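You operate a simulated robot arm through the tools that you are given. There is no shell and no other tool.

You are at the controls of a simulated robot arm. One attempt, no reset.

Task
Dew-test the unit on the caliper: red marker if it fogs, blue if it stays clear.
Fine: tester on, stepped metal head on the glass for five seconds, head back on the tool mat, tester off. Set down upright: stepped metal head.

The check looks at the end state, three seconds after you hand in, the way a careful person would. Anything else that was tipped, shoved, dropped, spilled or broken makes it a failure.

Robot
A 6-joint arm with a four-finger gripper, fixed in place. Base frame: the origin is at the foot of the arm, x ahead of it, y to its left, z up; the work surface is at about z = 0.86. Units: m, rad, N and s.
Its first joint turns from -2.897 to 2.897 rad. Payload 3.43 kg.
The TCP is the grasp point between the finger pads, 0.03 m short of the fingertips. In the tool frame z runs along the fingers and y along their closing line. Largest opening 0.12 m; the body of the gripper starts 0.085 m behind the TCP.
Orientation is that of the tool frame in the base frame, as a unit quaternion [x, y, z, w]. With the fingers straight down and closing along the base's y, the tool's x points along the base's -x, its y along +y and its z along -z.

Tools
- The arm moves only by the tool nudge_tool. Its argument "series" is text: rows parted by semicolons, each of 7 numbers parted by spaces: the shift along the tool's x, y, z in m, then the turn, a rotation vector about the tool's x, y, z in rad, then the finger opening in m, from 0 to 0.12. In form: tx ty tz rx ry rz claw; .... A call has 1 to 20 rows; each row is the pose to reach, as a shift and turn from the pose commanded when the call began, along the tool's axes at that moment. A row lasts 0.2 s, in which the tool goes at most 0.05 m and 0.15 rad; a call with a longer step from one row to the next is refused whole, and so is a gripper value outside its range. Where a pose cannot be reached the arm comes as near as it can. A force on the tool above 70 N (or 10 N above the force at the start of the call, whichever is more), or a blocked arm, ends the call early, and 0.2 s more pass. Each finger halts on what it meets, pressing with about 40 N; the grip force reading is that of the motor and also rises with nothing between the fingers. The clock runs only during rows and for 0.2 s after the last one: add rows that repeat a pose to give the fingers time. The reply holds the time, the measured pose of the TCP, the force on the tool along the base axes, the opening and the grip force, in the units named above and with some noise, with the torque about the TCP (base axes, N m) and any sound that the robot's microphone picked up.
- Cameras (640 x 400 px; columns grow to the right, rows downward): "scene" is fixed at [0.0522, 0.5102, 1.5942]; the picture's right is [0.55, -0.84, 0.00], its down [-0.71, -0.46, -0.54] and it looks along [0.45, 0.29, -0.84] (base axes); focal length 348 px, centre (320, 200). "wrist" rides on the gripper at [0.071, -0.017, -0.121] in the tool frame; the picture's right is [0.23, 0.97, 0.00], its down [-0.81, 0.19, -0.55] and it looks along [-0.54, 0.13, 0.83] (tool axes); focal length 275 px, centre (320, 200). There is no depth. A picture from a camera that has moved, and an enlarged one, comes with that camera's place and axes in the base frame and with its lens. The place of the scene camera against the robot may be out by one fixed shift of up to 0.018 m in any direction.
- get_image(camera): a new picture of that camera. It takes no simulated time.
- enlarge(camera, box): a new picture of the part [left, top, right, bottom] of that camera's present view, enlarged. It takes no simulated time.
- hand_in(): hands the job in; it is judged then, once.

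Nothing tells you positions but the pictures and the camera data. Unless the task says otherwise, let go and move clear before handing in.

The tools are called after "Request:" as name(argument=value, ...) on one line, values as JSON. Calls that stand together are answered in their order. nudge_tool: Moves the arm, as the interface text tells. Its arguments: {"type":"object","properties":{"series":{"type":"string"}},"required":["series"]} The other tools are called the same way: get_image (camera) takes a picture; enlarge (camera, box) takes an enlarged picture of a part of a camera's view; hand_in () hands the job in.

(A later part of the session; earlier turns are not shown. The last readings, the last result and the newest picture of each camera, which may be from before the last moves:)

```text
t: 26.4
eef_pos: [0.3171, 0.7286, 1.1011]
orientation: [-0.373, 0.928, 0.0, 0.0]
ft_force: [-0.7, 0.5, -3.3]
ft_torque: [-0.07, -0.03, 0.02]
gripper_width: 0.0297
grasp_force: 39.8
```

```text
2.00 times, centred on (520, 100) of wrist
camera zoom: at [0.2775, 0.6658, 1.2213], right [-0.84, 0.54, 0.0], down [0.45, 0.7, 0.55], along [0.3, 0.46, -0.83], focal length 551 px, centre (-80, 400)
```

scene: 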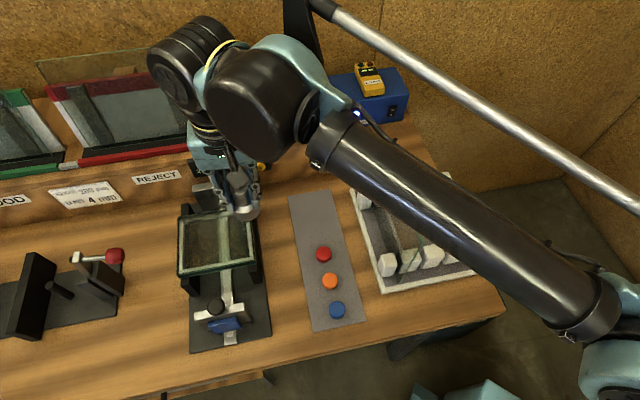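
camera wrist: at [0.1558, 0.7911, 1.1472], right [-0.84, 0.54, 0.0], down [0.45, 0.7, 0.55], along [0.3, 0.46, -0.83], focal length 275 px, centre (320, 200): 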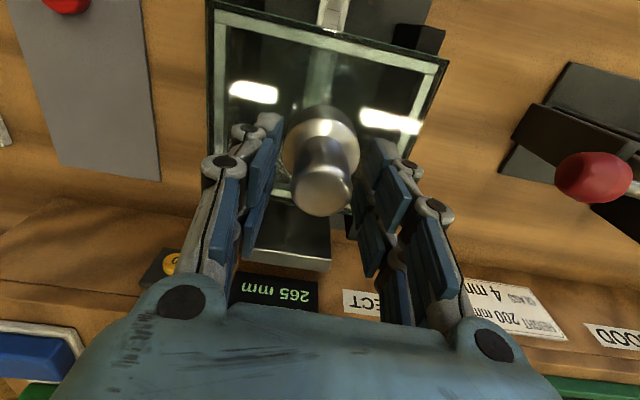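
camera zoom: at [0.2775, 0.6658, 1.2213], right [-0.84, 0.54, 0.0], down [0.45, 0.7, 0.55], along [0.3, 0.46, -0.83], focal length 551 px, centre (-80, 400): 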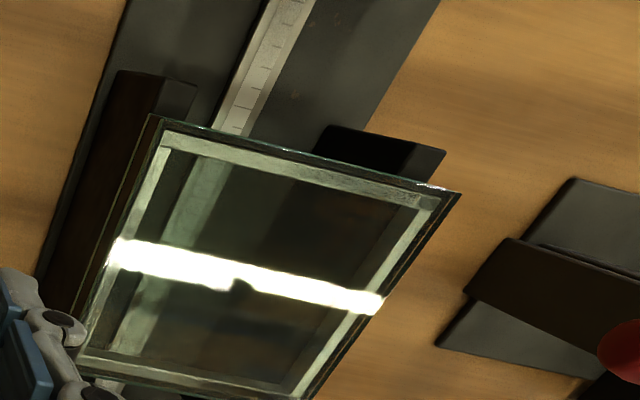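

Request:
enlarge(camera="wrist", box=[440, 80, 600, 200])

Request:
enlarge(camera="scene", box=[195, 210, 245, 260])

```text
3.33 times, centred on (520, 140) of wrist
camera zoom: at [0.2775, 0.6658, 1.2213], right [-0.84, 0.54, 0.0], down [0.45, 0.7, 0.55], along [0.3, 0.46, -0.83], focal length 918 px, centre (-347, 400)
```

zoom: 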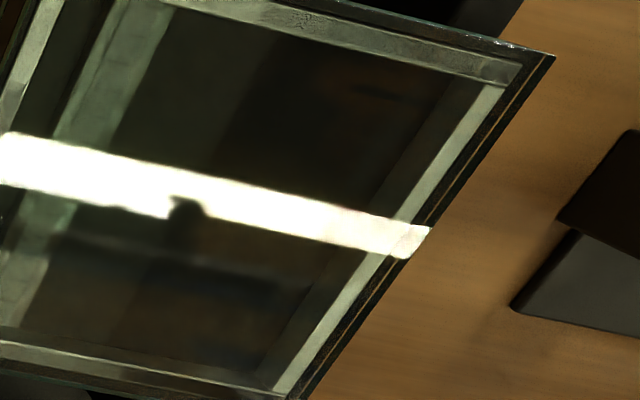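

```text
8.00 times, centred on (220, 235) of scene
camera zoom: at [0.0522, 0.5102, 1.5942], right [0.55, -0.84, 0.0], down [-0.71, -0.46, -0.54], along [0.45, 0.29, -0.84], focal length 2786 px, centre (1120, -80)
```

zoom: 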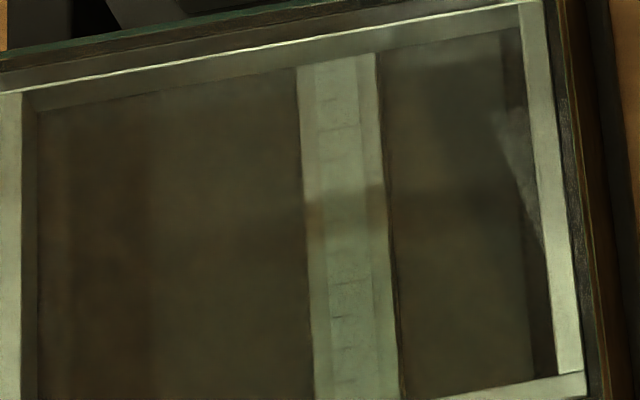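

No fog patch shows from either camera: the ruler strip and spacer read clearly through the test spot. I'll return the head to its place on the mat and re-check the glass afterwards.

Request:
nudge_tool(series="-0.032 -0.022 0 0 0 0 0.02; -0.063 -0.0444 0 0 0 0 0.02; -0.063 -0.0444 0.04 0 0 0 0.02; -0.063 -0.0444 0.08 0 0 0 0.02; -0.063 -0.0444 0.12 0 0 0 0.02; -0.063 -0.0444 0.145 0 0 0 0.02; -0.063 -0.0444 0.145 0 0 0 0.02; -0.063 -0.0444 0.145 0 0 0 0.02")

Request:
enlarge(camera="scene", box=[255, 150, 375, 225])

Request:
get_image(camera="wrist")

Request:
enlarge(camera="scene", box=[175, 200, 265, 280])

```text
t: 28.2
eef_pos: [0.3906, 0.7411, 0.9579]
orientation: [-0.373, 0.928, 0.0, 0.0]
ft_force: [0.3, 0.6, -2.6]
ft_torque: [0.01, 0.0, 0.01]
gripper_width: 0.0302
grasp_force: 39.7
```

```text
5.33 times, centred on (315, 188) of scene
camera zoom: at [0.0522, 0.5102, 1.5942], right [0.55, -0.84, 0.0], down [-0.71, -0.46, -0.54], along [0.45, 0.29, -0.84], focal length 1857 px, centre (347, 267)
```

zoom: 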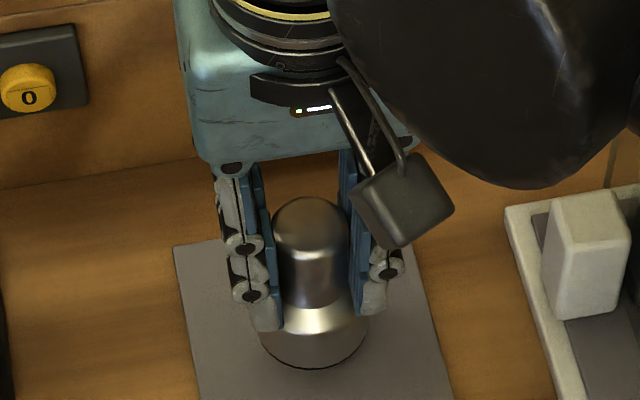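

```text
taken
camera wrist: at [0.3519, 0.6775, 1.0778], right [-0.84, 0.54, 0.0], down [0.45, 0.7, 0.55], along [0.3, 0.46, -0.83], focal length 275 px, centre (320, 200)
```

wrist: 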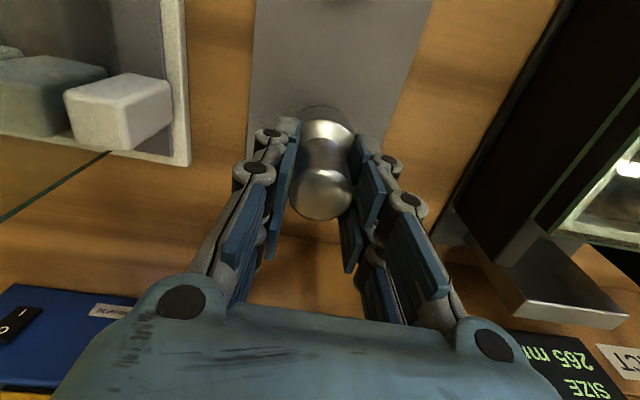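

```text
5.00 times, centred on (220, 240) of scene
camera zoom: at [0.0522, 0.5102, 1.5942], right [0.55, -0.84, 0.0], down [-0.71, -0.46, -0.54], along [0.45, 0.29, -0.84], focal length 1741 px, centre (820, 0)
```

zoom: 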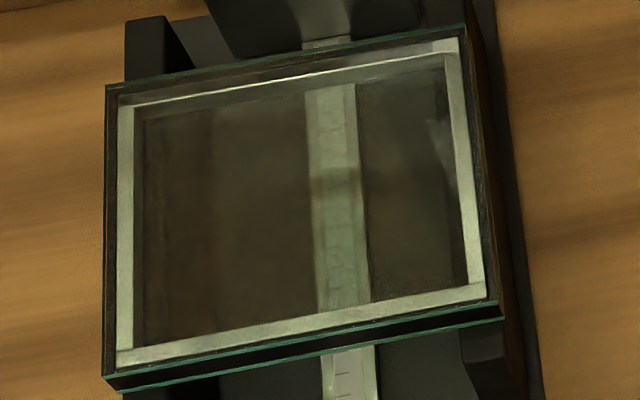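

The glass still looks unchanged and clear. I'll lower the head the last 2 cm onto the mat, gently.

Request:
nudge_tool(series="-0.001 0.002 0.01 0 0 0 0.02; -0.001 0.002 0.018 0 0 0 0.02; -0.001 0.002 0.021 0 0 0 0.02; -0.001 0.002 0.021 0 0 0 0.02")

```text
t: 29.2
eef_pos: [0.3917, 0.7417, 0.9376]
orientation: [-0.374, 0.928, 0.0, -0.001]
ft_force: [-0.2, 0.4, -3.2]
ft_torque: [0.0, -0.04, 0.0]
gripper_width: 0.0301
grasp_force: 40.0
```

Request:
nudge_tool(series="0 0 0.001 0 0 0 0.02; 0 0 0.002 0 0 0 0.02; 0 0 0.002 0 0 0 0.02")

```text
t: 30.0
eef_pos: [0.3923, 0.7408, 0.934]
orientation: [-0.373, 0.928, 0.0, 0.0]
ft_force: [0.4, -0.8, -3.6]
ft_torque: [0.0, -0.01, 0.0]
gripper_width: 0.03
grasp_force: 39.7
```

There's no contact yet, since the force still reads only the head's weight. I'll go down another millimetre or two.

Request:
nudge_tool(series="0 0 0.001 0 0 0 0.02; 0 0 0.002 0 0 0 0.02; 0 0 0.002 0 0 0 0.02")

Request:
enlarge(camera="scene", box=[275, 180, 355, 230])

```text
t: 30.8
eef_pos: [0.3921, 0.7418, 0.9325]
orientation: [-0.373, 0.928, 0.0, 0.001]
ft_force: [-0.4, 0.0, -3.3]
ft_torque: [-0.02, -0.01, 0.0]
gripper_width: 0.0297
grasp_force: 39.8
```

```text
8.00 times, centred on (315, 205) of scene
camera zoom: at [0.0522, 0.5102, 1.5942], right [0.55, -0.84, 0.0], down [-0.71, -0.46, -0.54], along [0.45, 0.29, -0.84], focal length 2786 px, centre (360, 160)
```

zoom: 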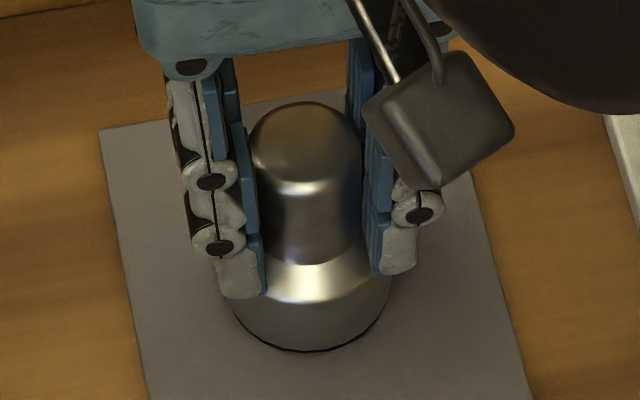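

The head still appears to hover about 3 mm. I'll continue down in small steps.

Request:
nudge_tool(series="0 0 0.001 0 0 0 0.02; 0 0 0.002 0 0 0 0.02; 0 0 0.002 0 0 0 0.02")

```text
t: 31.6
eef_pos: [0.3922, 0.7411, 0.9308]
orientation: [-0.373, 0.928, 0.001, 0.0]
ft_force: [0.6, -0.4, -3.0]
ft_torque: [0.0, 0.03, 0.02]
gripper_width: 0.0301
grasp_force: 40.2
```

Request:
nudge_tool(series="0 0 0.001 0 0 0 0.02; 0 0 0.002 0 0 0 0.02; 0 0 0.002 0 0 0 0.02")

Request:
enlarge(camera="scene", box=[275, 180, 355, 230])

```text
t: 32.4
eef_pos: [0.3919, 0.7431, 0.9288]
orientation: [-0.372, 0.928, 0.0, 0.001]
ft_force: [4.4, 14.3, 27.1]
ft_torque: [0.47, -0.1, -0.05]
gripper_width: 0.0299
grasp_force: 40.4
```

```text
8.00 times, centred on (315, 205) of scene
camera zoom: at [0.0522, 0.5102, 1.5942], right [0.55, -0.84, 0.0], down [-0.71, -0.46, -0.54], along [0.45, 0.29, -0.84], focal length 2786 px, centre (360, 160)
```

zoom: 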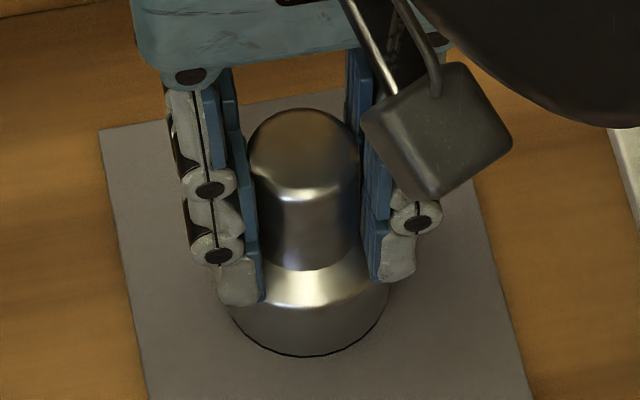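

The head is in contact with the mat. I'll relieve the pressure, open and rise straight up.

Request:
nudge_tool(series="0 0 -0.0015 0 0 0 0.02; 0 0 -0.0015 0 0 0 0.04; 0 0 -0.0015 0 0 0 0.065; 0 0 -0.0015 0 0 0 0.065; 0 0 -0.03 0 0 0 0.065; 0 0 -0.07 0 0 0 0.065; 0 0 -0.12 0 0 0 0.065; 0 0 -0.16 0 0 0 0.065; 0 0 -0.16 0 0 0 0.065")

Request:
enlarge(camera="scene", box=[275, 180, 355, 230])

Request:
get_image(camera="scene")

Request:
get_image(camera="wrist")

```text
t: 34.4
eef_pos: [0.391, 0.7392, 1.0869]
orientation: [-0.373, 0.928, 0.0, 0.0]
ft_force: [-0.6, 0.1, -1.1]
ft_torque: [0.01, -0.04, 0.0]
gripper_width: 0.0648
grasp_force: 0.0
```

```text
8.00 times, centred on (315, 205) of scene
camera zoom: at [0.0522, 0.5102, 1.5942], right [0.55, -0.84, 0.0], down [-0.71, -0.46, -0.54], along [0.45, 0.29, -0.84], focal length 2786 px, centre (360, 160)
```

zoom: 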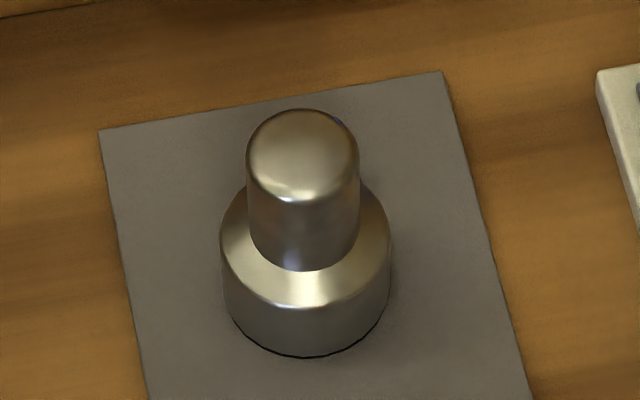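

```text
taken
```

scene: 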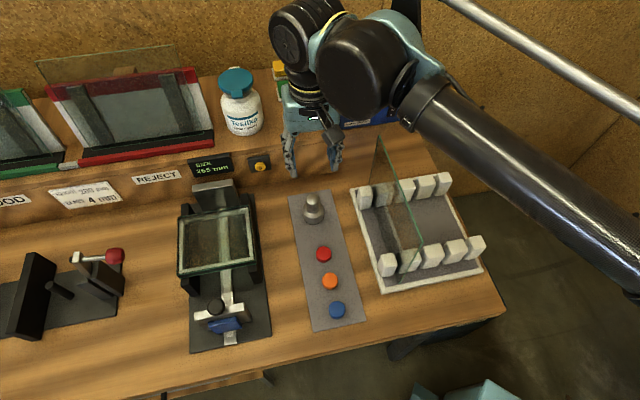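

```text
taken
camera wrist: at [0.3525, 0.6767, 1.2072], right [-0.84, 0.54, 0.0], down [0.45, 0.7, 0.55], along [0.3, 0.46, -0.83], focal length 275 px, centre (320, 200)
```

wrist: 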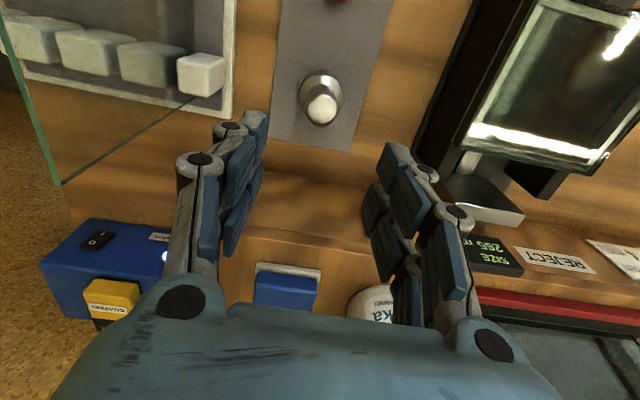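

The head stands upright on the mat. With the arm out of the way I'll take one more look at the test spot, before choosing the marker.

Request:
enlarge(camera="scene", box=[175, 200, 265, 280])

Request:
enlarge(camera="wrist", box=[440, 0, 640, 200])

Request:
enlarge(camera="scene", box=[295, 235, 375, 335])

```text
5.00 times, centred on (220, 240) of scene
camera zoom: at [0.0522, 0.5102, 1.5942], right [0.55, -0.84, 0.0], down [-0.71, -0.46, -0.54], along [0.45, 0.29, -0.84], focal length 1741 px, centre (820, 0)
```

zoom: 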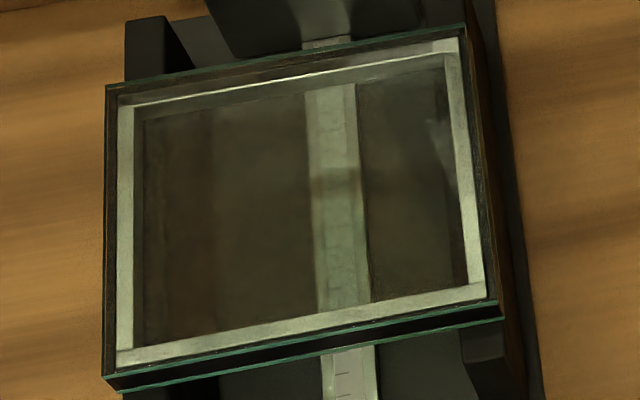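

```text
2.00 times, centred on (540, 100) of wrist
camera zoom: at [0.3525, 0.6767, 1.2072], right [-0.84, 0.54, 0.0], down [0.45, 0.7, 0.55], along [0.3, 0.46, -0.83], focal length 551 px, centre (-120, 400)
```

zoom: 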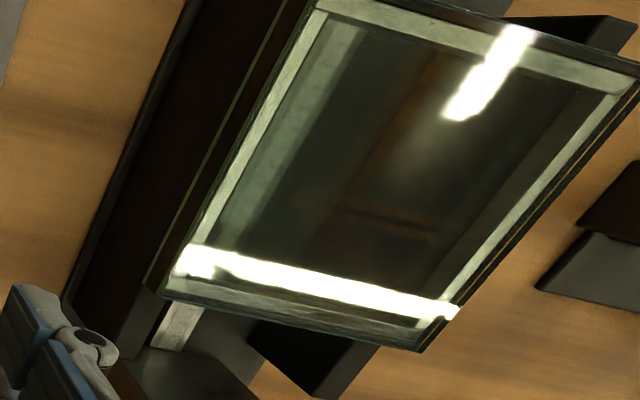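

```text
4.00 times, centred on (335, 285) of scene
camera zoom: at [0.0522, 0.5102, 1.5942], right [0.55, -0.84, 0.0], down [-0.71, -0.46, -0.54], along [0.45, 0.29, -0.84], focal length 1393 px, centre (260, -140)
```

zoom: 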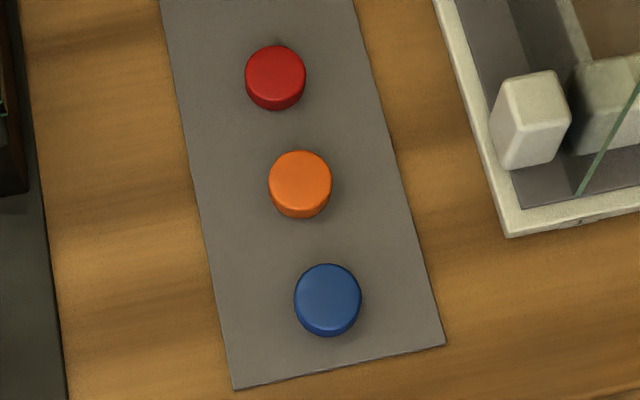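

The glass is clear at the test spot in every view, so the blue marker applies. First I'll switch the tester off: rise, cross back over the pane and hover in front of the tester with the fingers closed.

Request:
nudge_tool(series="0 0 -0.045 0 0 0 0.06; 0 0 -0.09 0 0 0 0.04; -0.02 -0.038 -0.09 0 0 0 0.02; -0.04 -0.076 -0.09 0 0 0 0; -0.06 -0.114 -0.09 0 0 0 0; -0.08 -0.152 -0.09 0 0 0 0; -0.1 -0.19 -0.09 0 0 0 0; -0.12 -0.228 -0.09 0 0 0 0; -0.1405 -0.2668 -0.09 0 0 0 0; -0.1405 -0.2668 -0.09 0 -0.15 0 0; -0.1405 -0.2668 -0.09 0 -0.3 0 0; -0.1405 -0.2668 -0.09 0 -0.45 0 0; -0.1405 -0.2668 -0.09 0 -0.6 0 0; -0.1405 -0.2668 -0.09 0 -0.6 0 0; -0.1405 -0.2668 -0.09 0 -0.6 0 0")

Request:
get_image(camera="scene")

Request:
get_image(camera="wrist")

```text
t: 37.6
eef_pos: [0.6795, 0.6458, 1.1771]
orientation: [-0.356, 0.886, 0.111, 0.276]
ft_force: [0.3, -0.3, 0.6]
ft_torque: [0.0, -0.03, -0.02]
gripper_width: 0.0001
grasp_force: 33.6
```

```text
taken
```

scene: 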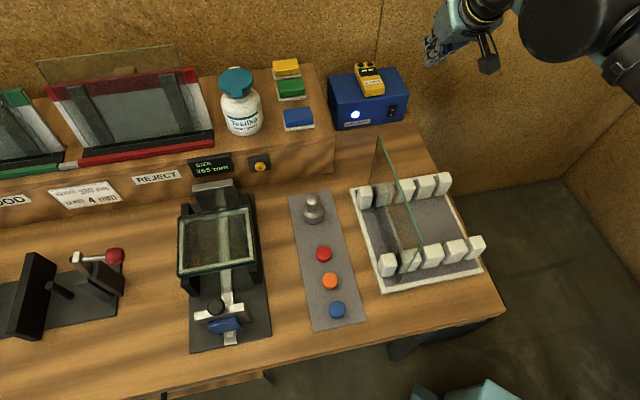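

```text
taken
camera wrist: at [0.599, 0.5448, 1.2364], right [-0.81, 0.57, -0.13], down [0.12, 0.38, 0.91], along [0.57, 0.73, -0.38], focal length 275 px, centre (320, 200)
```

wrist: 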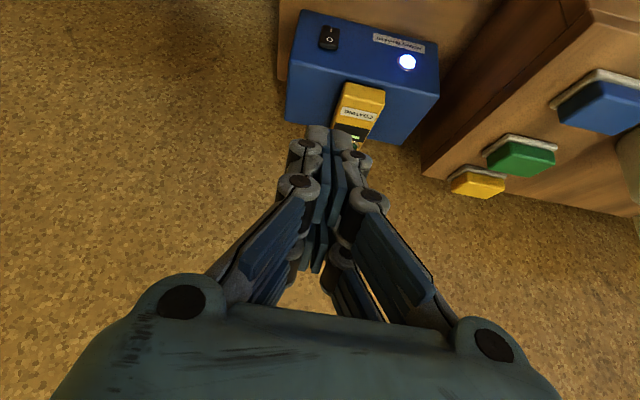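

The wrist now has a clear view of the rocker. "I" is in, and the "O" end is at about z 0.927. I'll move to a standoff in front of the "O" end.

Request:
nudge_tool(series="0.0177 0 0.0348 0 0 0 0; 0.0353 0 0.0696 0 0 0 0; 0.053 0 0.1044 0 0 0 0; 0.0706 0 0.1391 0 0 0 0; 0.0883 0 0.1739 0 0 0 0; 0.1059 -0.001 0.2087 0 0 0 0; 0.1059 -0.001 0.2087 0 0 0 0; 0.1059 -0.001 0.2087 0 0 0 0")

Request:
get_image(camera="wrist")

Request:
enlarge(camera="scene", box=[325, 60, 445, 135])

```text
t: 39.4
eef_pos: [0.7006, 0.6679, 0.9448]
orientation: [-0.357, 0.886, 0.11, 0.275]
ft_force: [0.6, -0.4, -0.4]
ft_torque: [0.02, 0.02, -0.01]
gripper_width: 0.0
grasp_force: 33.4
```

```text
taken
camera wrist: at [0.6213, 0.5662, 1.0037], right [-0.81, 0.57, -0.13], down [0.12, 0.39, 0.91], along [0.57, 0.72, -0.38], focal length 275 px, centre (320, 200)
```

wrist: 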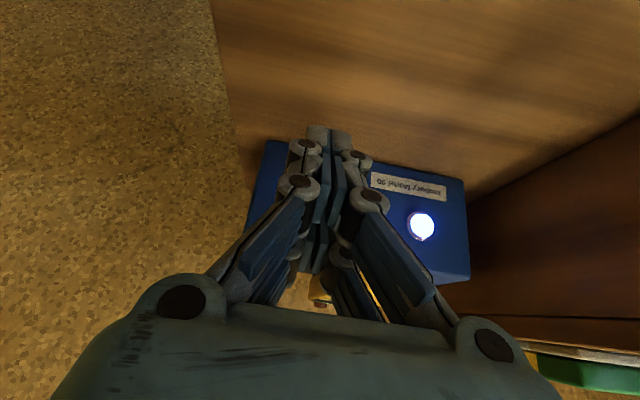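

```text
5.33 times, centred on (385, 98) of scene
camera zoom: at [0.0522, 0.5102, 1.5942], right [0.55, -0.84, 0.0], down [-0.71, -0.46, -0.54], along [0.45, 0.29, -0.84], focal length 1857 px, centre (-27, 747)
```

zoom: 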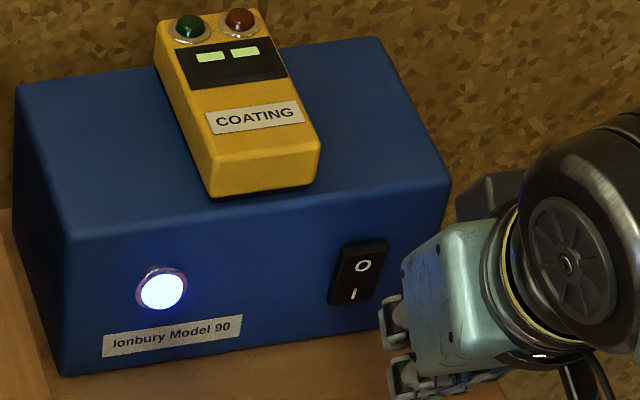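

I'll advance most of the gap, then creep.

Request:
nudge_tool(series="-0.0131 -0.0014 0.0092 0 0 0 0; -0.0262 -0.0028 0.0183 0 0 0 0; -0.0262 -0.0028 0.0183 0 0 0 0")

Request:
enlarge(camera="scene", box=[325, 60, 445, 135])

```text
t: 40.2
eef_pos: [0.7271, 0.6884, 0.9459]
orientation: [-0.356, 0.886, 0.11, 0.275]
ft_force: [0.5, -0.2, -0.3]
ft_torque: [0.01, -0.02, 0.01]
gripper_width: 0.0
grasp_force: 33.3
```

```text
5.33 times, centred on (385, 98) of scene
camera zoom: at [0.0522, 0.5102, 1.5942], right [0.55, -0.84, 0.0], down [-0.71, -0.46, -0.54], along [0.45, 0.29, -0.84], focal length 1857 px, centre (-27, 747)
```

zoom: 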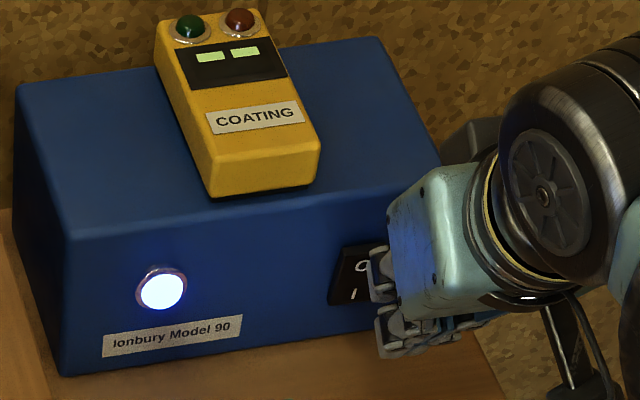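

Request:
nudge_tool(series="-0.0041 0.0001 0.0029 0 0 0 0; -0.0065 0.0001 0.0046 0 0 0 0; -0.0065 0.0001 0.0046 0 0 0 0")

Request:
enlarge(camera="scene", box=[325, 60, 445, 135])

```text
t: 41.0
eef_pos: [0.7338, 0.6906, 0.9443]
orientation: [-0.357, 0.886, 0.111, 0.274]
ft_force: [-0.5, -0.5, -0.6]
ft_torque: [0.02, -0.01, -0.02]
gripper_width: 0.0
grasp_force: 33.3
```

```text
5.33 times, centred on (385, 98) of scene
camera zoom: at [0.0522, 0.5102, 1.5942], right [0.55, -0.84, 0.0], down [-0.71, -0.46, -0.54], along [0.45, 0.29, -0.84], focal length 1857 px, centre (-27, 747)
```

zoom: 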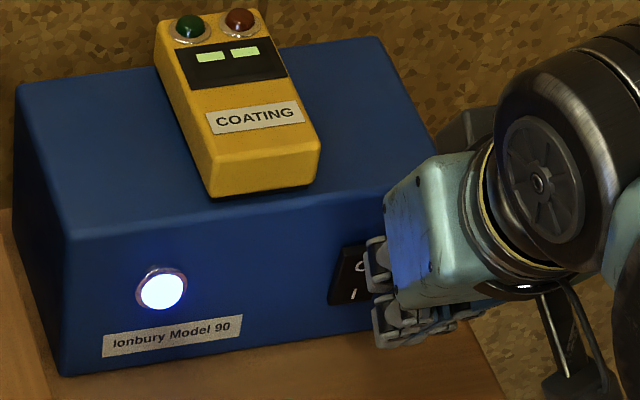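

Request:
nudge_tool(series="-0.0033 0.0001 0.0023 0 0 0 0; -0.0049 0.0001 0.0034 0 0 0 0; -0.0049 0.0001 0.0034 0 0 0 0")

Request:
enlarge(camera="scene", box=[325, 60, 445, 135])

```text
t: 41.8
eef_pos: [0.7368, 0.6961, 0.9444]
orientation: [-0.356, 0.887, 0.11, 0.275]
ft_force: [0.4, 0.2, -0.4]
ft_torque: [-0.01, 0.01, -0.01]
gripper_width: 0.0002
grasp_force: 33.3
```

```text
5.33 times, centred on (385, 98) of scene
camera zoom: at [0.0522, 0.5102, 1.5942], right [0.55, -0.84, 0.0], down [-0.71, -0.46, -0.54], along [0.45, 0.29, -0.84], focal length 1857 px, centre (-27, 747)
```

zoom: 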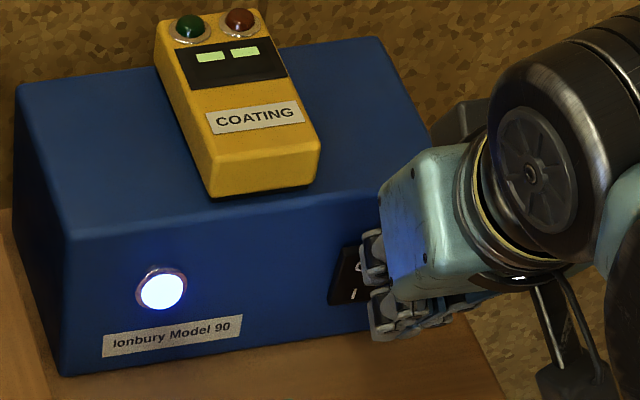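

Request:
nudge_tool(series="-0.0025 0.0001 0.0017 0 0 0 0; -0.0041 0.0001 0.0029 0 0 0 0; -0.0041 0.0001 0.0029 0 0 0 0")

Request:
enlarge(camera="scene", box=[325, 60, 445, 135])

```text
t: 42.6
eef_pos: [0.7396, 0.6987, 0.9454]
orientation: [-0.357, 0.886, 0.111, 0.274]
ft_force: [-0.3, 0.2, 0.0]
ft_torque: [-0.01, 0.01, -0.03]
gripper_width: 0.0002
grasp_force: 33.4
```

```text
5.33 times, centred on (385, 98) of scene
camera zoom: at [0.0522, 0.5102, 1.5942], right [0.55, -0.84, 0.0], down [-0.71, -0.46, -0.54], along [0.45, 0.29, -0.84], focal length 1857 px, centre (-27, 747)
```

zoom: 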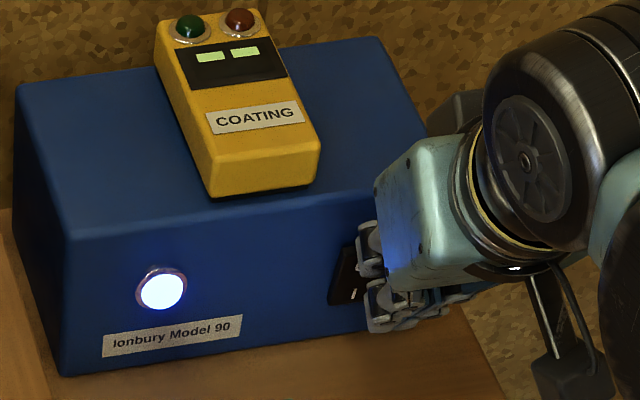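

Request:
nudge_tool(series="-0.0016 0.0001 0.0011 0 0 0 0; -0.0033 0.0001 0.0023 0 0 0 0; -0.0033 0.0001 0.0023 0 0 0 0")

Request:
enlarge(camera="scene", box=[325, 60, 445, 135])

```text
t: 43.4
eef_pos: [0.7418, 0.7021, 0.9454]
orientation: [-0.356, 0.886, 0.11, 0.275]
ft_force: [0.3, -0.5, 0.1]
ft_torque: [-0.01, 0.0, -0.01]
gripper_width: 0.0
grasp_force: 33.7
```

```text
5.33 times, centred on (385, 98) of scene
camera zoom: at [0.0522, 0.5102, 1.5942], right [0.55, -0.84, 0.0], down [-0.71, -0.46, -0.54], along [0.45, 0.29, -0.84], focal length 1857 px, centre (-27, 747)
```

zoom: 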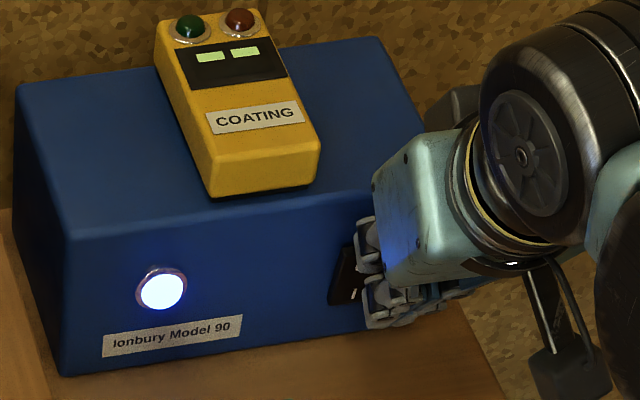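

Request:
nudge_tool(series="-0.0016 0.0001 0.0011 0 0 0 0; -0.0033 0.0001 0.0023 0 0 0 0; -0.0033 0.0001 0.0023 0 0 0 0")

Request:
enlarge(camera="scene", box=[325, 60, 445, 135])

```text
t: 44.2
eef_pos: [0.7464, 0.704, 0.9466]
orientation: [-0.356, 0.886, 0.11, 0.275]
ft_force: [0.4, 0.3, -0.2]
ft_torque: [-0.02, -0.01, -0.01]
gripper_width: 0.0002
grasp_force: 33.1
```

```text
5.33 times, centred on (385, 98) of scene
camera zoom: at [0.0522, 0.5102, 1.5942], right [0.55, -0.84, 0.0], down [-0.71, -0.46, -0.54], along [0.45, 0.29, -0.84], focal length 1857 px, centre (-27, 747)
```

zoom: 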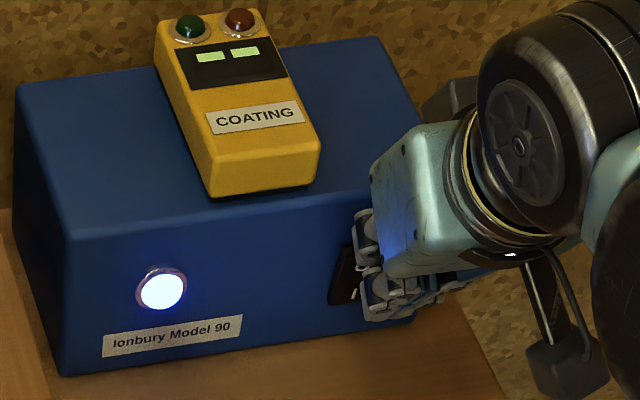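

Request:
nudge_tool(series="-0.0016 0.0015 0.0011 0 0 0 0; -0.0033 0.002 0.0023 0 0 0 0; -0.0033 0.002 0.0023 0 0 0 0")

Request:
get_image(camera="wrist")

Request:
enlarge(camera="scene", box=[365, 75, 445, 125])

```text
t: 45.0
eef_pos: [0.7337, 0.7072, 0.9544]
orientation: [-0.357, 0.886, 0.107, 0.278]
ft_force: [1.9, 0.8, -1.5]
ft_torque: [0.02, 0.11, 0.08]
gripper_width: 0.0
grasp_force: 33.6
stopped in row 3: the force on the tool passed its limit at 71 N (the readings are from after the stop); the commanded pose is now the measured one
```

```text
taken
camera wrist: at [0.6543, 0.6057, 1.0125], right [-0.81, 0.57, -0.14], down [0.12, 0.39, 0.91], along [0.58, 0.72, -0.38], focal length 275 px, centre (320, 200)
```

wrist: 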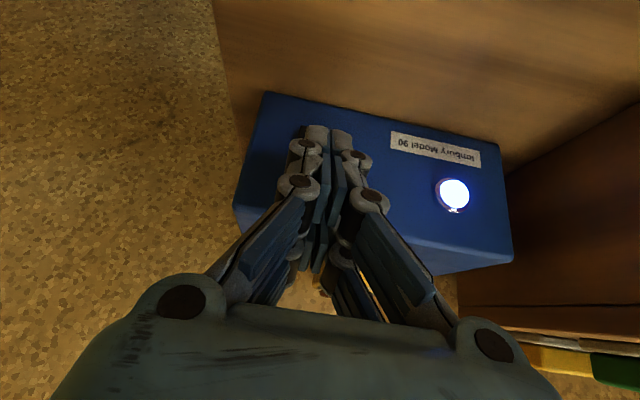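

```text
8.00 times, centred on (405, 100) of scene
camera zoom: at [0.0522, 0.5102, 1.5942], right [0.55, -0.84, 0.0], down [-0.71, -0.46, -0.54], along [0.45, 0.29, -0.84], focal length 2786 px, centre (-360, 1000)
```

zoom: 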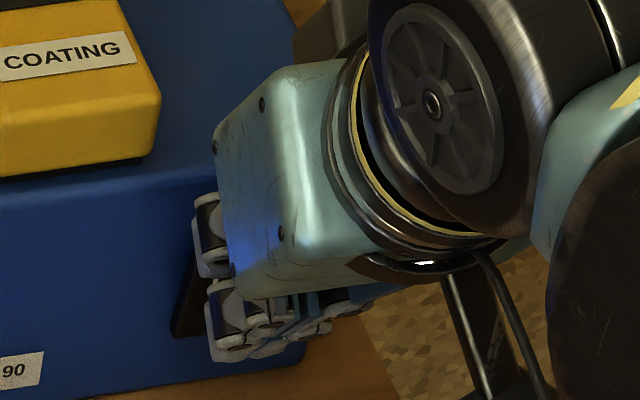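

The press hit something stiff and the lamp is still lit, so I likely missed the rocker's upper half. I'll back off and check both the box and the exact switch position.

Request:
nudge_tool(series="0.02 0 -0.014 0 0 0 0; 0.041 0 -0.0287 0 0 0 0; 0.0123 0 -0.0698 0 0 0 0; -0.0164 0 -0.111 0 0 0 0; -0.0164 0 -0.111 0 0 0 0")

Request:
get_image(camera="wrist")

Request:
enlarge(camera="scene", box=[325, 60, 445, 135])

```text
refused: row 3 steps farther than a row can; nothing moved
```

```text
taken
camera wrist: at [0.6543, 0.6057, 1.0125], right [-0.81, 0.57, -0.14], down [0.12, 0.39, 0.91], along [0.58, 0.72, -0.38], focal length 275 px, centre (320, 200)
```

wrist: 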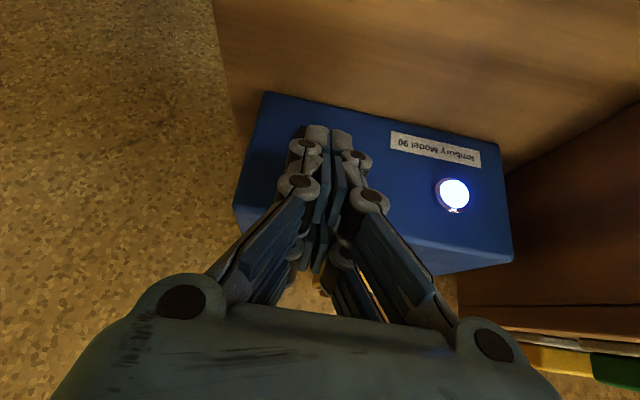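

```text
5.33 times, centred on (385, 98) of scene
camera zoom: at [0.0522, 0.5102, 1.5942], right [0.55, -0.84, 0.0], down [-0.71, -0.46, -0.54], along [0.45, 0.29, -0.84], focal length 1857 px, centre (-27, 747)
```

zoom: 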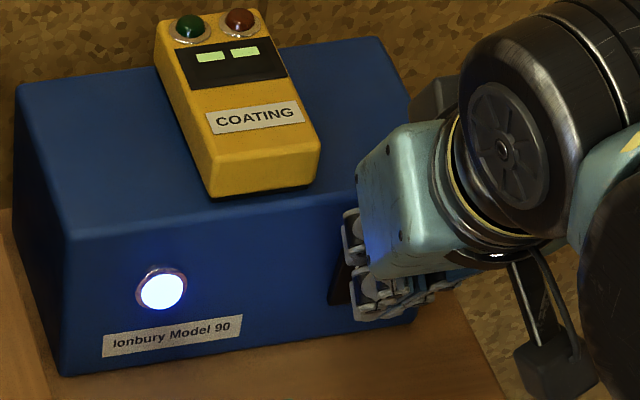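

Request:
nudge_tool(series="0.02 0 -0.014 0 0 0 0; 0.041 0 -0.0287 0 0 0 0; 0.018 0 -0.06 0 0 0 0; -0.002 0 -0.09 0 0 0 0; -0.0164 0 -0.12 0 0 0 0; -0.0164 0 -0.15 0 0 0 0; -0.0164 0 -0.17 0 0 0 0; -0.0164 0 -0.17 0 0 0 0")

Request:
get_image(camera="wrist")

Request:
enlarge(camera="scene", box=[325, 60, 445, 135])

```text
t: 46.9
eef_pos: [0.6753, 0.6478, 1.1059]
orientation: [-0.357, 0.886, 0.106, 0.278]
ft_force: [0.0, 0.4, 0.2]
ft_torque: [0.01, 0.0, 0.01]
gripper_width: 0.0004
grasp_force: 33.2
```

```text
taken
camera wrist: at [0.5948, 0.5475, 1.1643], right [-0.81, 0.57, -0.14], down [0.12, 0.39, 0.91], along [0.58, 0.72, -0.38], focal length 275 px, centre (320, 200)
```

wrist: 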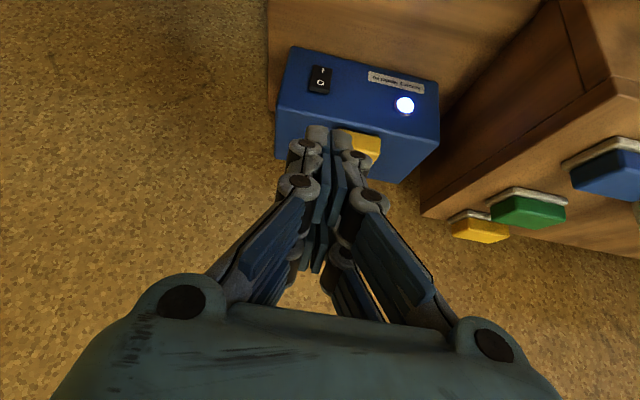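

```text
5.33 times, centred on (385, 98) of scene
camera zoom: at [0.0522, 0.5102, 1.5942], right [0.55, -0.84, 0.0], down [-0.71, -0.46, -0.54], along [0.45, 0.29, -0.84], focal length 1857 px, centre (-27, 747)
```

zoom: 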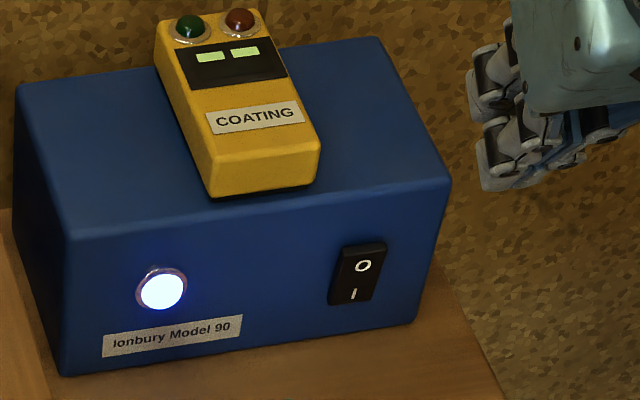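

Request:
enlarge(camera="wrist", box=[270, 35, 430, 135])

Request:
enlarge(camera="wrist", box=[290, 50, 350, 110])

Request:
enlarge(camera="scene", box=[375, 95, 415, 120])

```text
4.00 times, centred on (350, 85) of wrist
camera zoom: at [0.5948, 0.5475, 1.1643], right [-0.81, 0.57, -0.14], down [0.12, 0.39, 0.91], along [0.58, 0.72, -0.38], focal length 1101 px, centre (200, 660)
```

zoom: 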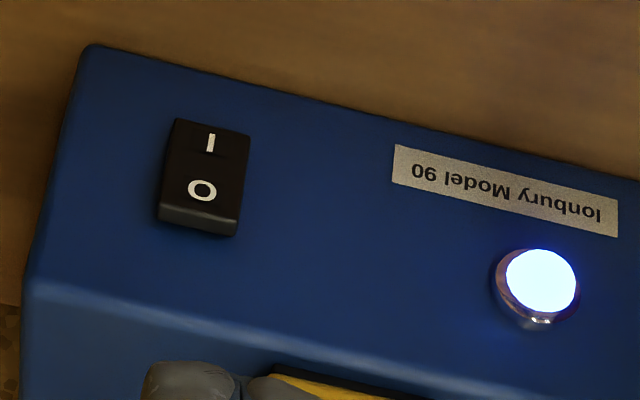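

```text
6.67 times, centred on (320, 80) of wrist
camera zoom: at [0.5948, 0.5475, 1.1643], right [-0.81, 0.57, -0.14], down [0.12, 0.39, 0.91], along [0.58, 0.72, -0.38], focal length 1835 px, centre (320, 1000)
```

zoom: 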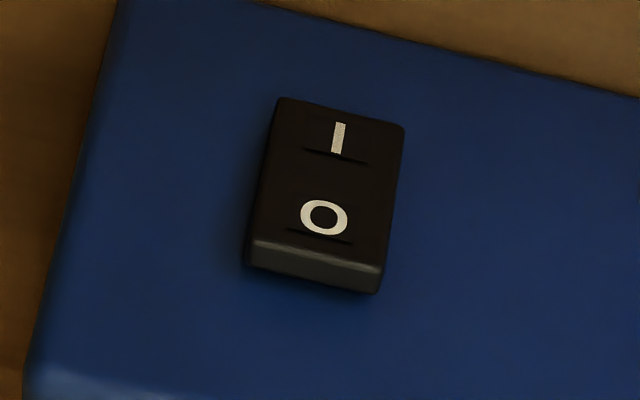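

```text
16.00 times, centred on (395, 108) of scene
camera zoom: at [0.0522, 0.5102, 1.5942], right [0.55, -0.84, 0.0], down [-0.71, -0.46, -0.54], along [0.45, 0.29, -0.84], focal length 5571 px, centre (-880, 1680)
```

zoom: 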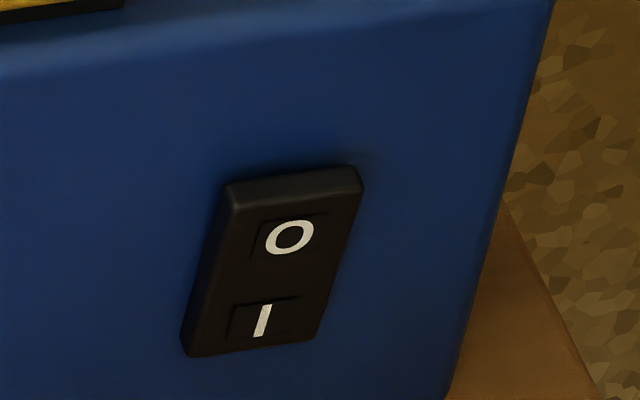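

The box hasn't moved and the rocker is intact. Comparing contact readings with the pictures, my tip passed just above the rocker and met the box face. I'll try again about 11 mm lower.

Request:
nudge_tool(series="0.0112 -0.0007 0.0337 0 0 0 0; 0.0224 -0.0013 0.0674 0 0 0 0; 0.0337 -0.002 0.1012 0 0 0 0; 0.0449 -0.0026 0.1349 0 0 0 0; 0.0561 -0.0033 0.1686 0 0 0 0; 0.0561 -0.0033 0.1686 0 0 0 0; 0.0561 -0.0033 0.1686 0 0 0 0")

Request:
enlarge(camera="scene", box=[325, 60, 445, 135])

```text
t: 48.5
eef_pos: [0.7132, 0.6825, 0.9289]
orientation: [-0.357, 0.885, 0.107, 0.278]
ft_force: [0.8, -0.1, 1.0]
ft_torque: [-0.06, 0.01, -0.02]
gripper_width: 0.0001
grasp_force: 33.0
```

```text
5.33 times, centred on (385, 98) of scene
camera zoom: at [0.0522, 0.5102, 1.5942], right [0.55, -0.84, 0.0], down [-0.71, -0.46, -0.54], along [0.45, 0.29, -0.84], focal length 1857 px, centre (-27, 747)
```

zoom: 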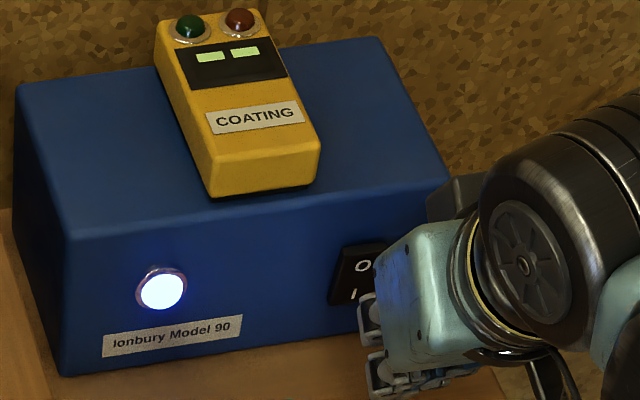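

Request:
nudge_tool(series="-0.0038 -0.002 -0.0054 0 0 0 0; -0.012 -0.0035 0.0003 0 0 0 0; -0.0202 -0.0035 0.0061 0 0 0 0; -0.0202 -0.0035 0.0061 0 0 0 0")

Request:
enlarge(camera="scene", box=[365, 75, 445, 125])

```text
t: 49.5
eef_pos: [0.7311, 0.6917, 0.9378]
orientation: [-0.357, 0.885, 0.106, 0.278]
ft_force: [-0.5, 0.6, 0.1]
ft_torque: [-0.01, 0.01, 0.01]
gripper_width: 0.0001
grasp_force: 33.5
```

```text
8.00 times, centred on (405, 100) of scene
camera zoom: at [0.0522, 0.5102, 1.5942], right [0.55, -0.84, 0.0], down [-0.71, -0.46, -0.54], along [0.45, 0.29, -0.84], focal length 2786 px, centre (-360, 1000)
```

zoom: 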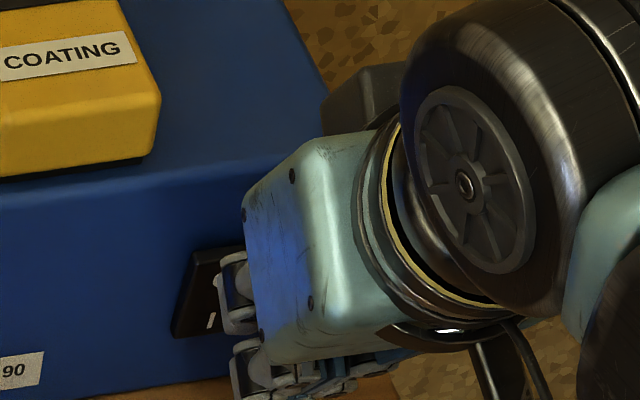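

Request:
nudge_tool(series="-0.0024 0.001 0.0054 0 0 0 0; -0.0049 0.001 0.0071 0 0 0 0; -0.0049 0.001 0.0071 0 0 0 0")

Request:
enlarge(camera="scene", box=[325, 60, 445, 135])

```text
t: 50.2
eef_pos: [0.7352, 0.6986, 0.9375]
orientation: [-0.357, 0.885, 0.106, 0.278]
ft_force: [-0.1, -0.9, -0.6]
ft_torque: [0.0, -0.02, 0.02]
gripper_width: 0.0002
grasp_force: 33.4
```

```text
5.33 times, centred on (385, 98) of scene
camera zoom: at [0.0522, 0.5102, 1.5942], right [0.55, -0.84, 0.0], down [-0.71, -0.46, -0.54], along [0.45, 0.29, -0.84], focal length 1857 px, centre (-27, 747)
```

zoom: 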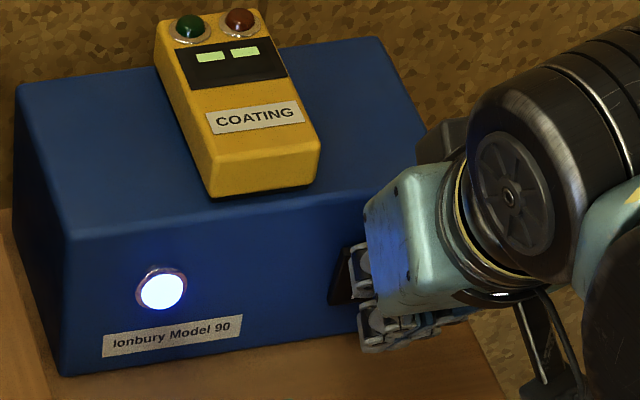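

Request:
nudge_tool(series="-0.0006 0 0.0024 0 0 0 0; -0.0025 0 0.0042 0 0 0 0; -0.0025 0 0.0042 0 0 0 0")

```text
t: 51.0
eef_pos: [0.7398, 0.703, 0.9325]
orientation: [-0.357, 0.886, 0.106, 0.277]
ft_force: [0.5, -1.3, 0.4]
ft_torque: [0.0, -0.01, -0.02]
gripper_width: 0.0
grasp_force: 33.3
```

Request:
nudge_tool(series="-0.0016 0 0.0012 0 0 0 0; -0.0025 0 0.0017 0 0 0 0; -0.0025 0 0.0017 0 0 0 0")

Request:
enlarge(camera="scene", box=[325, 60, 445, 135])

```text
t: 51.9
eef_pos: [0.7391, 0.7028, 0.935]
orientation: [-0.357, 0.886, 0.107, 0.277]
ft_force: [-25.4, -32.8, -10.9]
ft_torque: [-0.59, 0.52, -0.14]
gripper_width: 0.0058
grasp_force: 32.8
```

```text
5.33 times, centred on (385, 98) of scene
camera zoom: at [0.0522, 0.5102, 1.5942], right [0.55, -0.84, 0.0], down [-0.71, -0.46, -0.54], along [0.45, 0.29, -0.84], focal length 1857 px, centre (-27, 747)
```

zoom: 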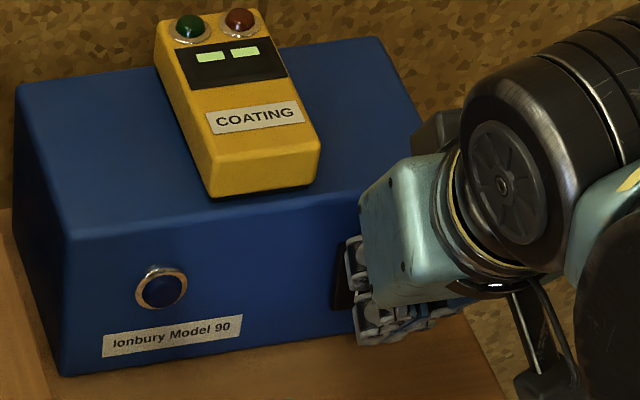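

The lamp is off. I'll back straight out, then rise and bring the tool upright.

Request:
nudge_tool(series="0.0164 -0.0005 -0.0115 0 0 0 0; 0.041 -0.001 -0.0287 0 0 0 0; 0.0737 -0.002 -0.0516 0 0 0 0; 0.045 -0.002 -0.0926 0 0 0 0; 0.0163 -0.002 -0.1336 0 0.15 0 0; -0.0124 -0.002 -0.1746 0 0.3 0 0; -0.0411 -0.002 -0.2156 0 0.45 0 0; -0.0698 -0.002 -0.2566 0 0.6 0 0; -0.0698 -0.002 -0.2566 0 0.6 0 0")

Request:
get_image(camera="scene")

Request:
enlarge(camera="scene", box=[325, 60, 445, 135])

```text
t: 53.9
eef_pos: [0.6747, 0.6424, 1.1902]
orientation: [-0.372, 0.928, -0.003, 0.003]
ft_force: [-0.2, -1.2, 0.2]
ft_torque: [-0.02, 0.0, 0.03]
gripper_width: 0.0
grasp_force: 33.8
```

```text
taken
```

scene: 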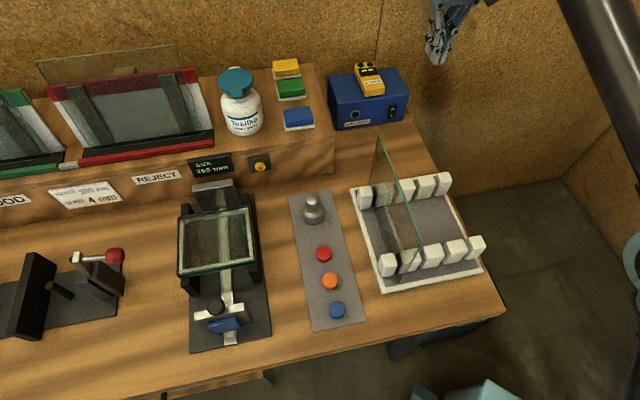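

```text
5.33 times, centred on (385, 98) of scene
camera zoom: at [0.0522, 0.5102, 1.5942], right [0.55, -0.84, 0.0], down [-0.71, -0.46, -0.54], along [0.45, 0.29, -0.84], focal length 1857 px, centre (-27, 747)
```

zoom: 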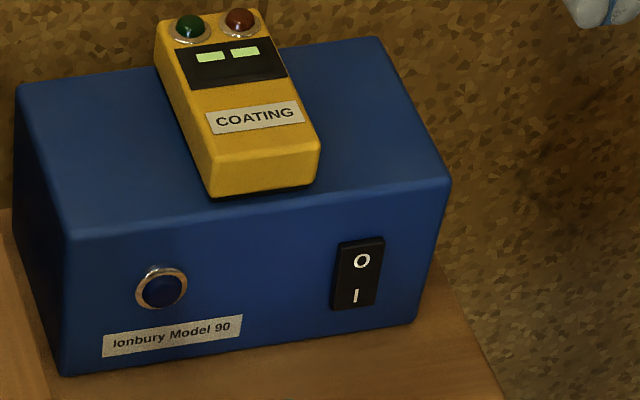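

The tester is off and nothing has shifted. With the arm out of frame I'll take a clean look at the glass.

Request:
enlarge(camera="scene", box=[175, 200, 265, 280])

Request:
enlarge(camera="scene", box=[295, 235, 375, 335])

```text
5.00 times, centred on (220, 240) of scene
camera zoom: at [0.0522, 0.5102, 1.5942], right [0.55, -0.84, 0.0], down [-0.71, -0.46, -0.54], along [0.45, 0.29, -0.84], focal length 1741 px, centre (820, 0)
```

zoom: 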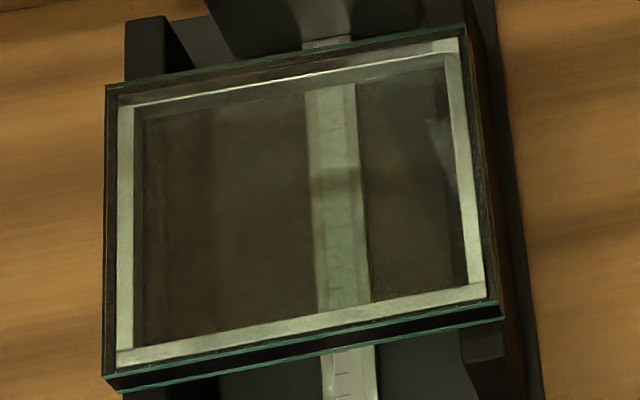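

```text
4.00 times, centred on (335, 285) of scene
camera zoom: at [0.0522, 0.5102, 1.5942], right [0.55, -0.84, 0.0], down [-0.71, -0.46, -0.54], along [0.45, 0.29, -0.84], focal length 1393 px, centre (260, -140)
```

zoom: 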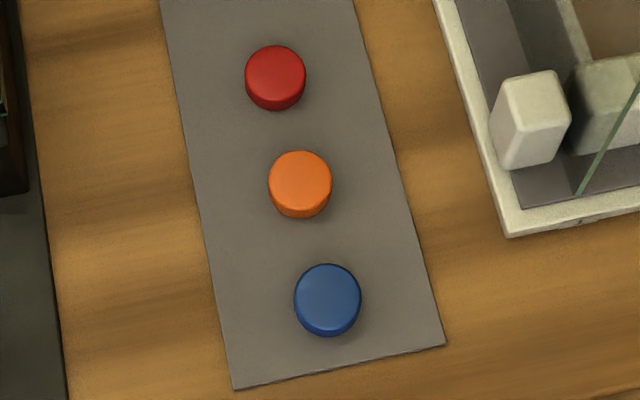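

The glass looks clear and hasn't changed, so it's blue. I'll go over to the blue marker near (0.227, 0.573) for a close look, staying high over the pane.

Request:
nudge_tool(series="0.037 0.026 0 -0.001 0 0 0; 0.074 0.052 0 -0.002 0.001 0 0; 0.111 0.078 0 -0.003 0.001 0 0; 0.148 0.104 0 -0.004 0.002 0 0; 0.185 0.13 0 -0.005 0.002 0 0; 0.222 0.156 0 -0.006 0.003 0 0.02; 0.259 0.182 0 -0.007 0.003 0 0.04; 0.296 0.208 0 -0.008 0.003 0 0.06; 0.333 0.234 0 -0.008 0.003 0 0.06; 0.3698 0.2597 0.01 -0.008 0.003 0 0.06; 0.3698 0.2597 0.05 -0.008 0.003 0 0.06; 0.3698 0.2597 0.09 -0.008 0.003 0 0.06; 0.3698 0.2597 0.13 -0.008 0.003 0 0.06; 0.3698 0.2597 0.13 -0.008 0.003 0 0.06; 0.3698 0.2597 0.13 -0.008 0.003 0 0.06")

Request:
get_image(camera="wrist")

Request:
get_image(camera="scene")

```text
t: 57.0
eef_pos: [0.2297, 0.5761, 1.048]
orientation: [-0.372, 0.928, -0.001, 0.0]
ft_force: [-0.6, 0.2, 0.2]
ft_torque: [-0.02, 0.03, -0.03]
gripper_width: 0.0601
grasp_force: 0.0
```

```text
taken
camera wrist: at [0.19, 0.5128, 1.1679], right [-0.84, 0.54, 0.0], down [0.45, 0.7, 0.55], along [0.3, 0.46, -0.83], focal length 275 px, centre (320, 200)
```

wrist: 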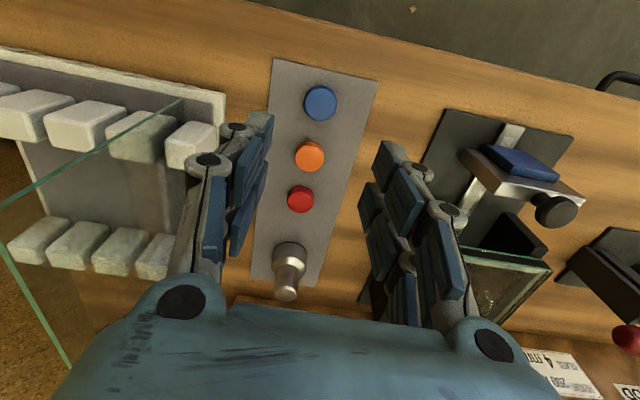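

```text
taken
```

scene: 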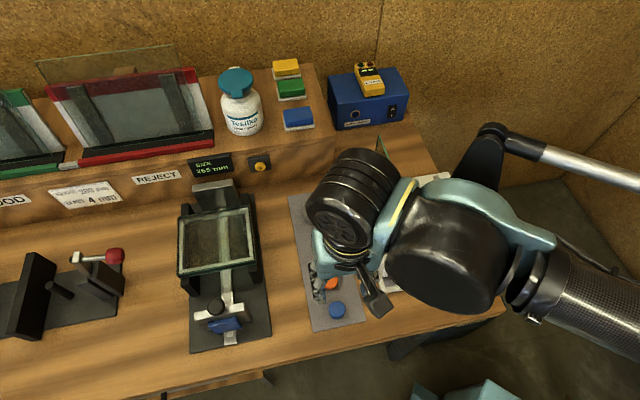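

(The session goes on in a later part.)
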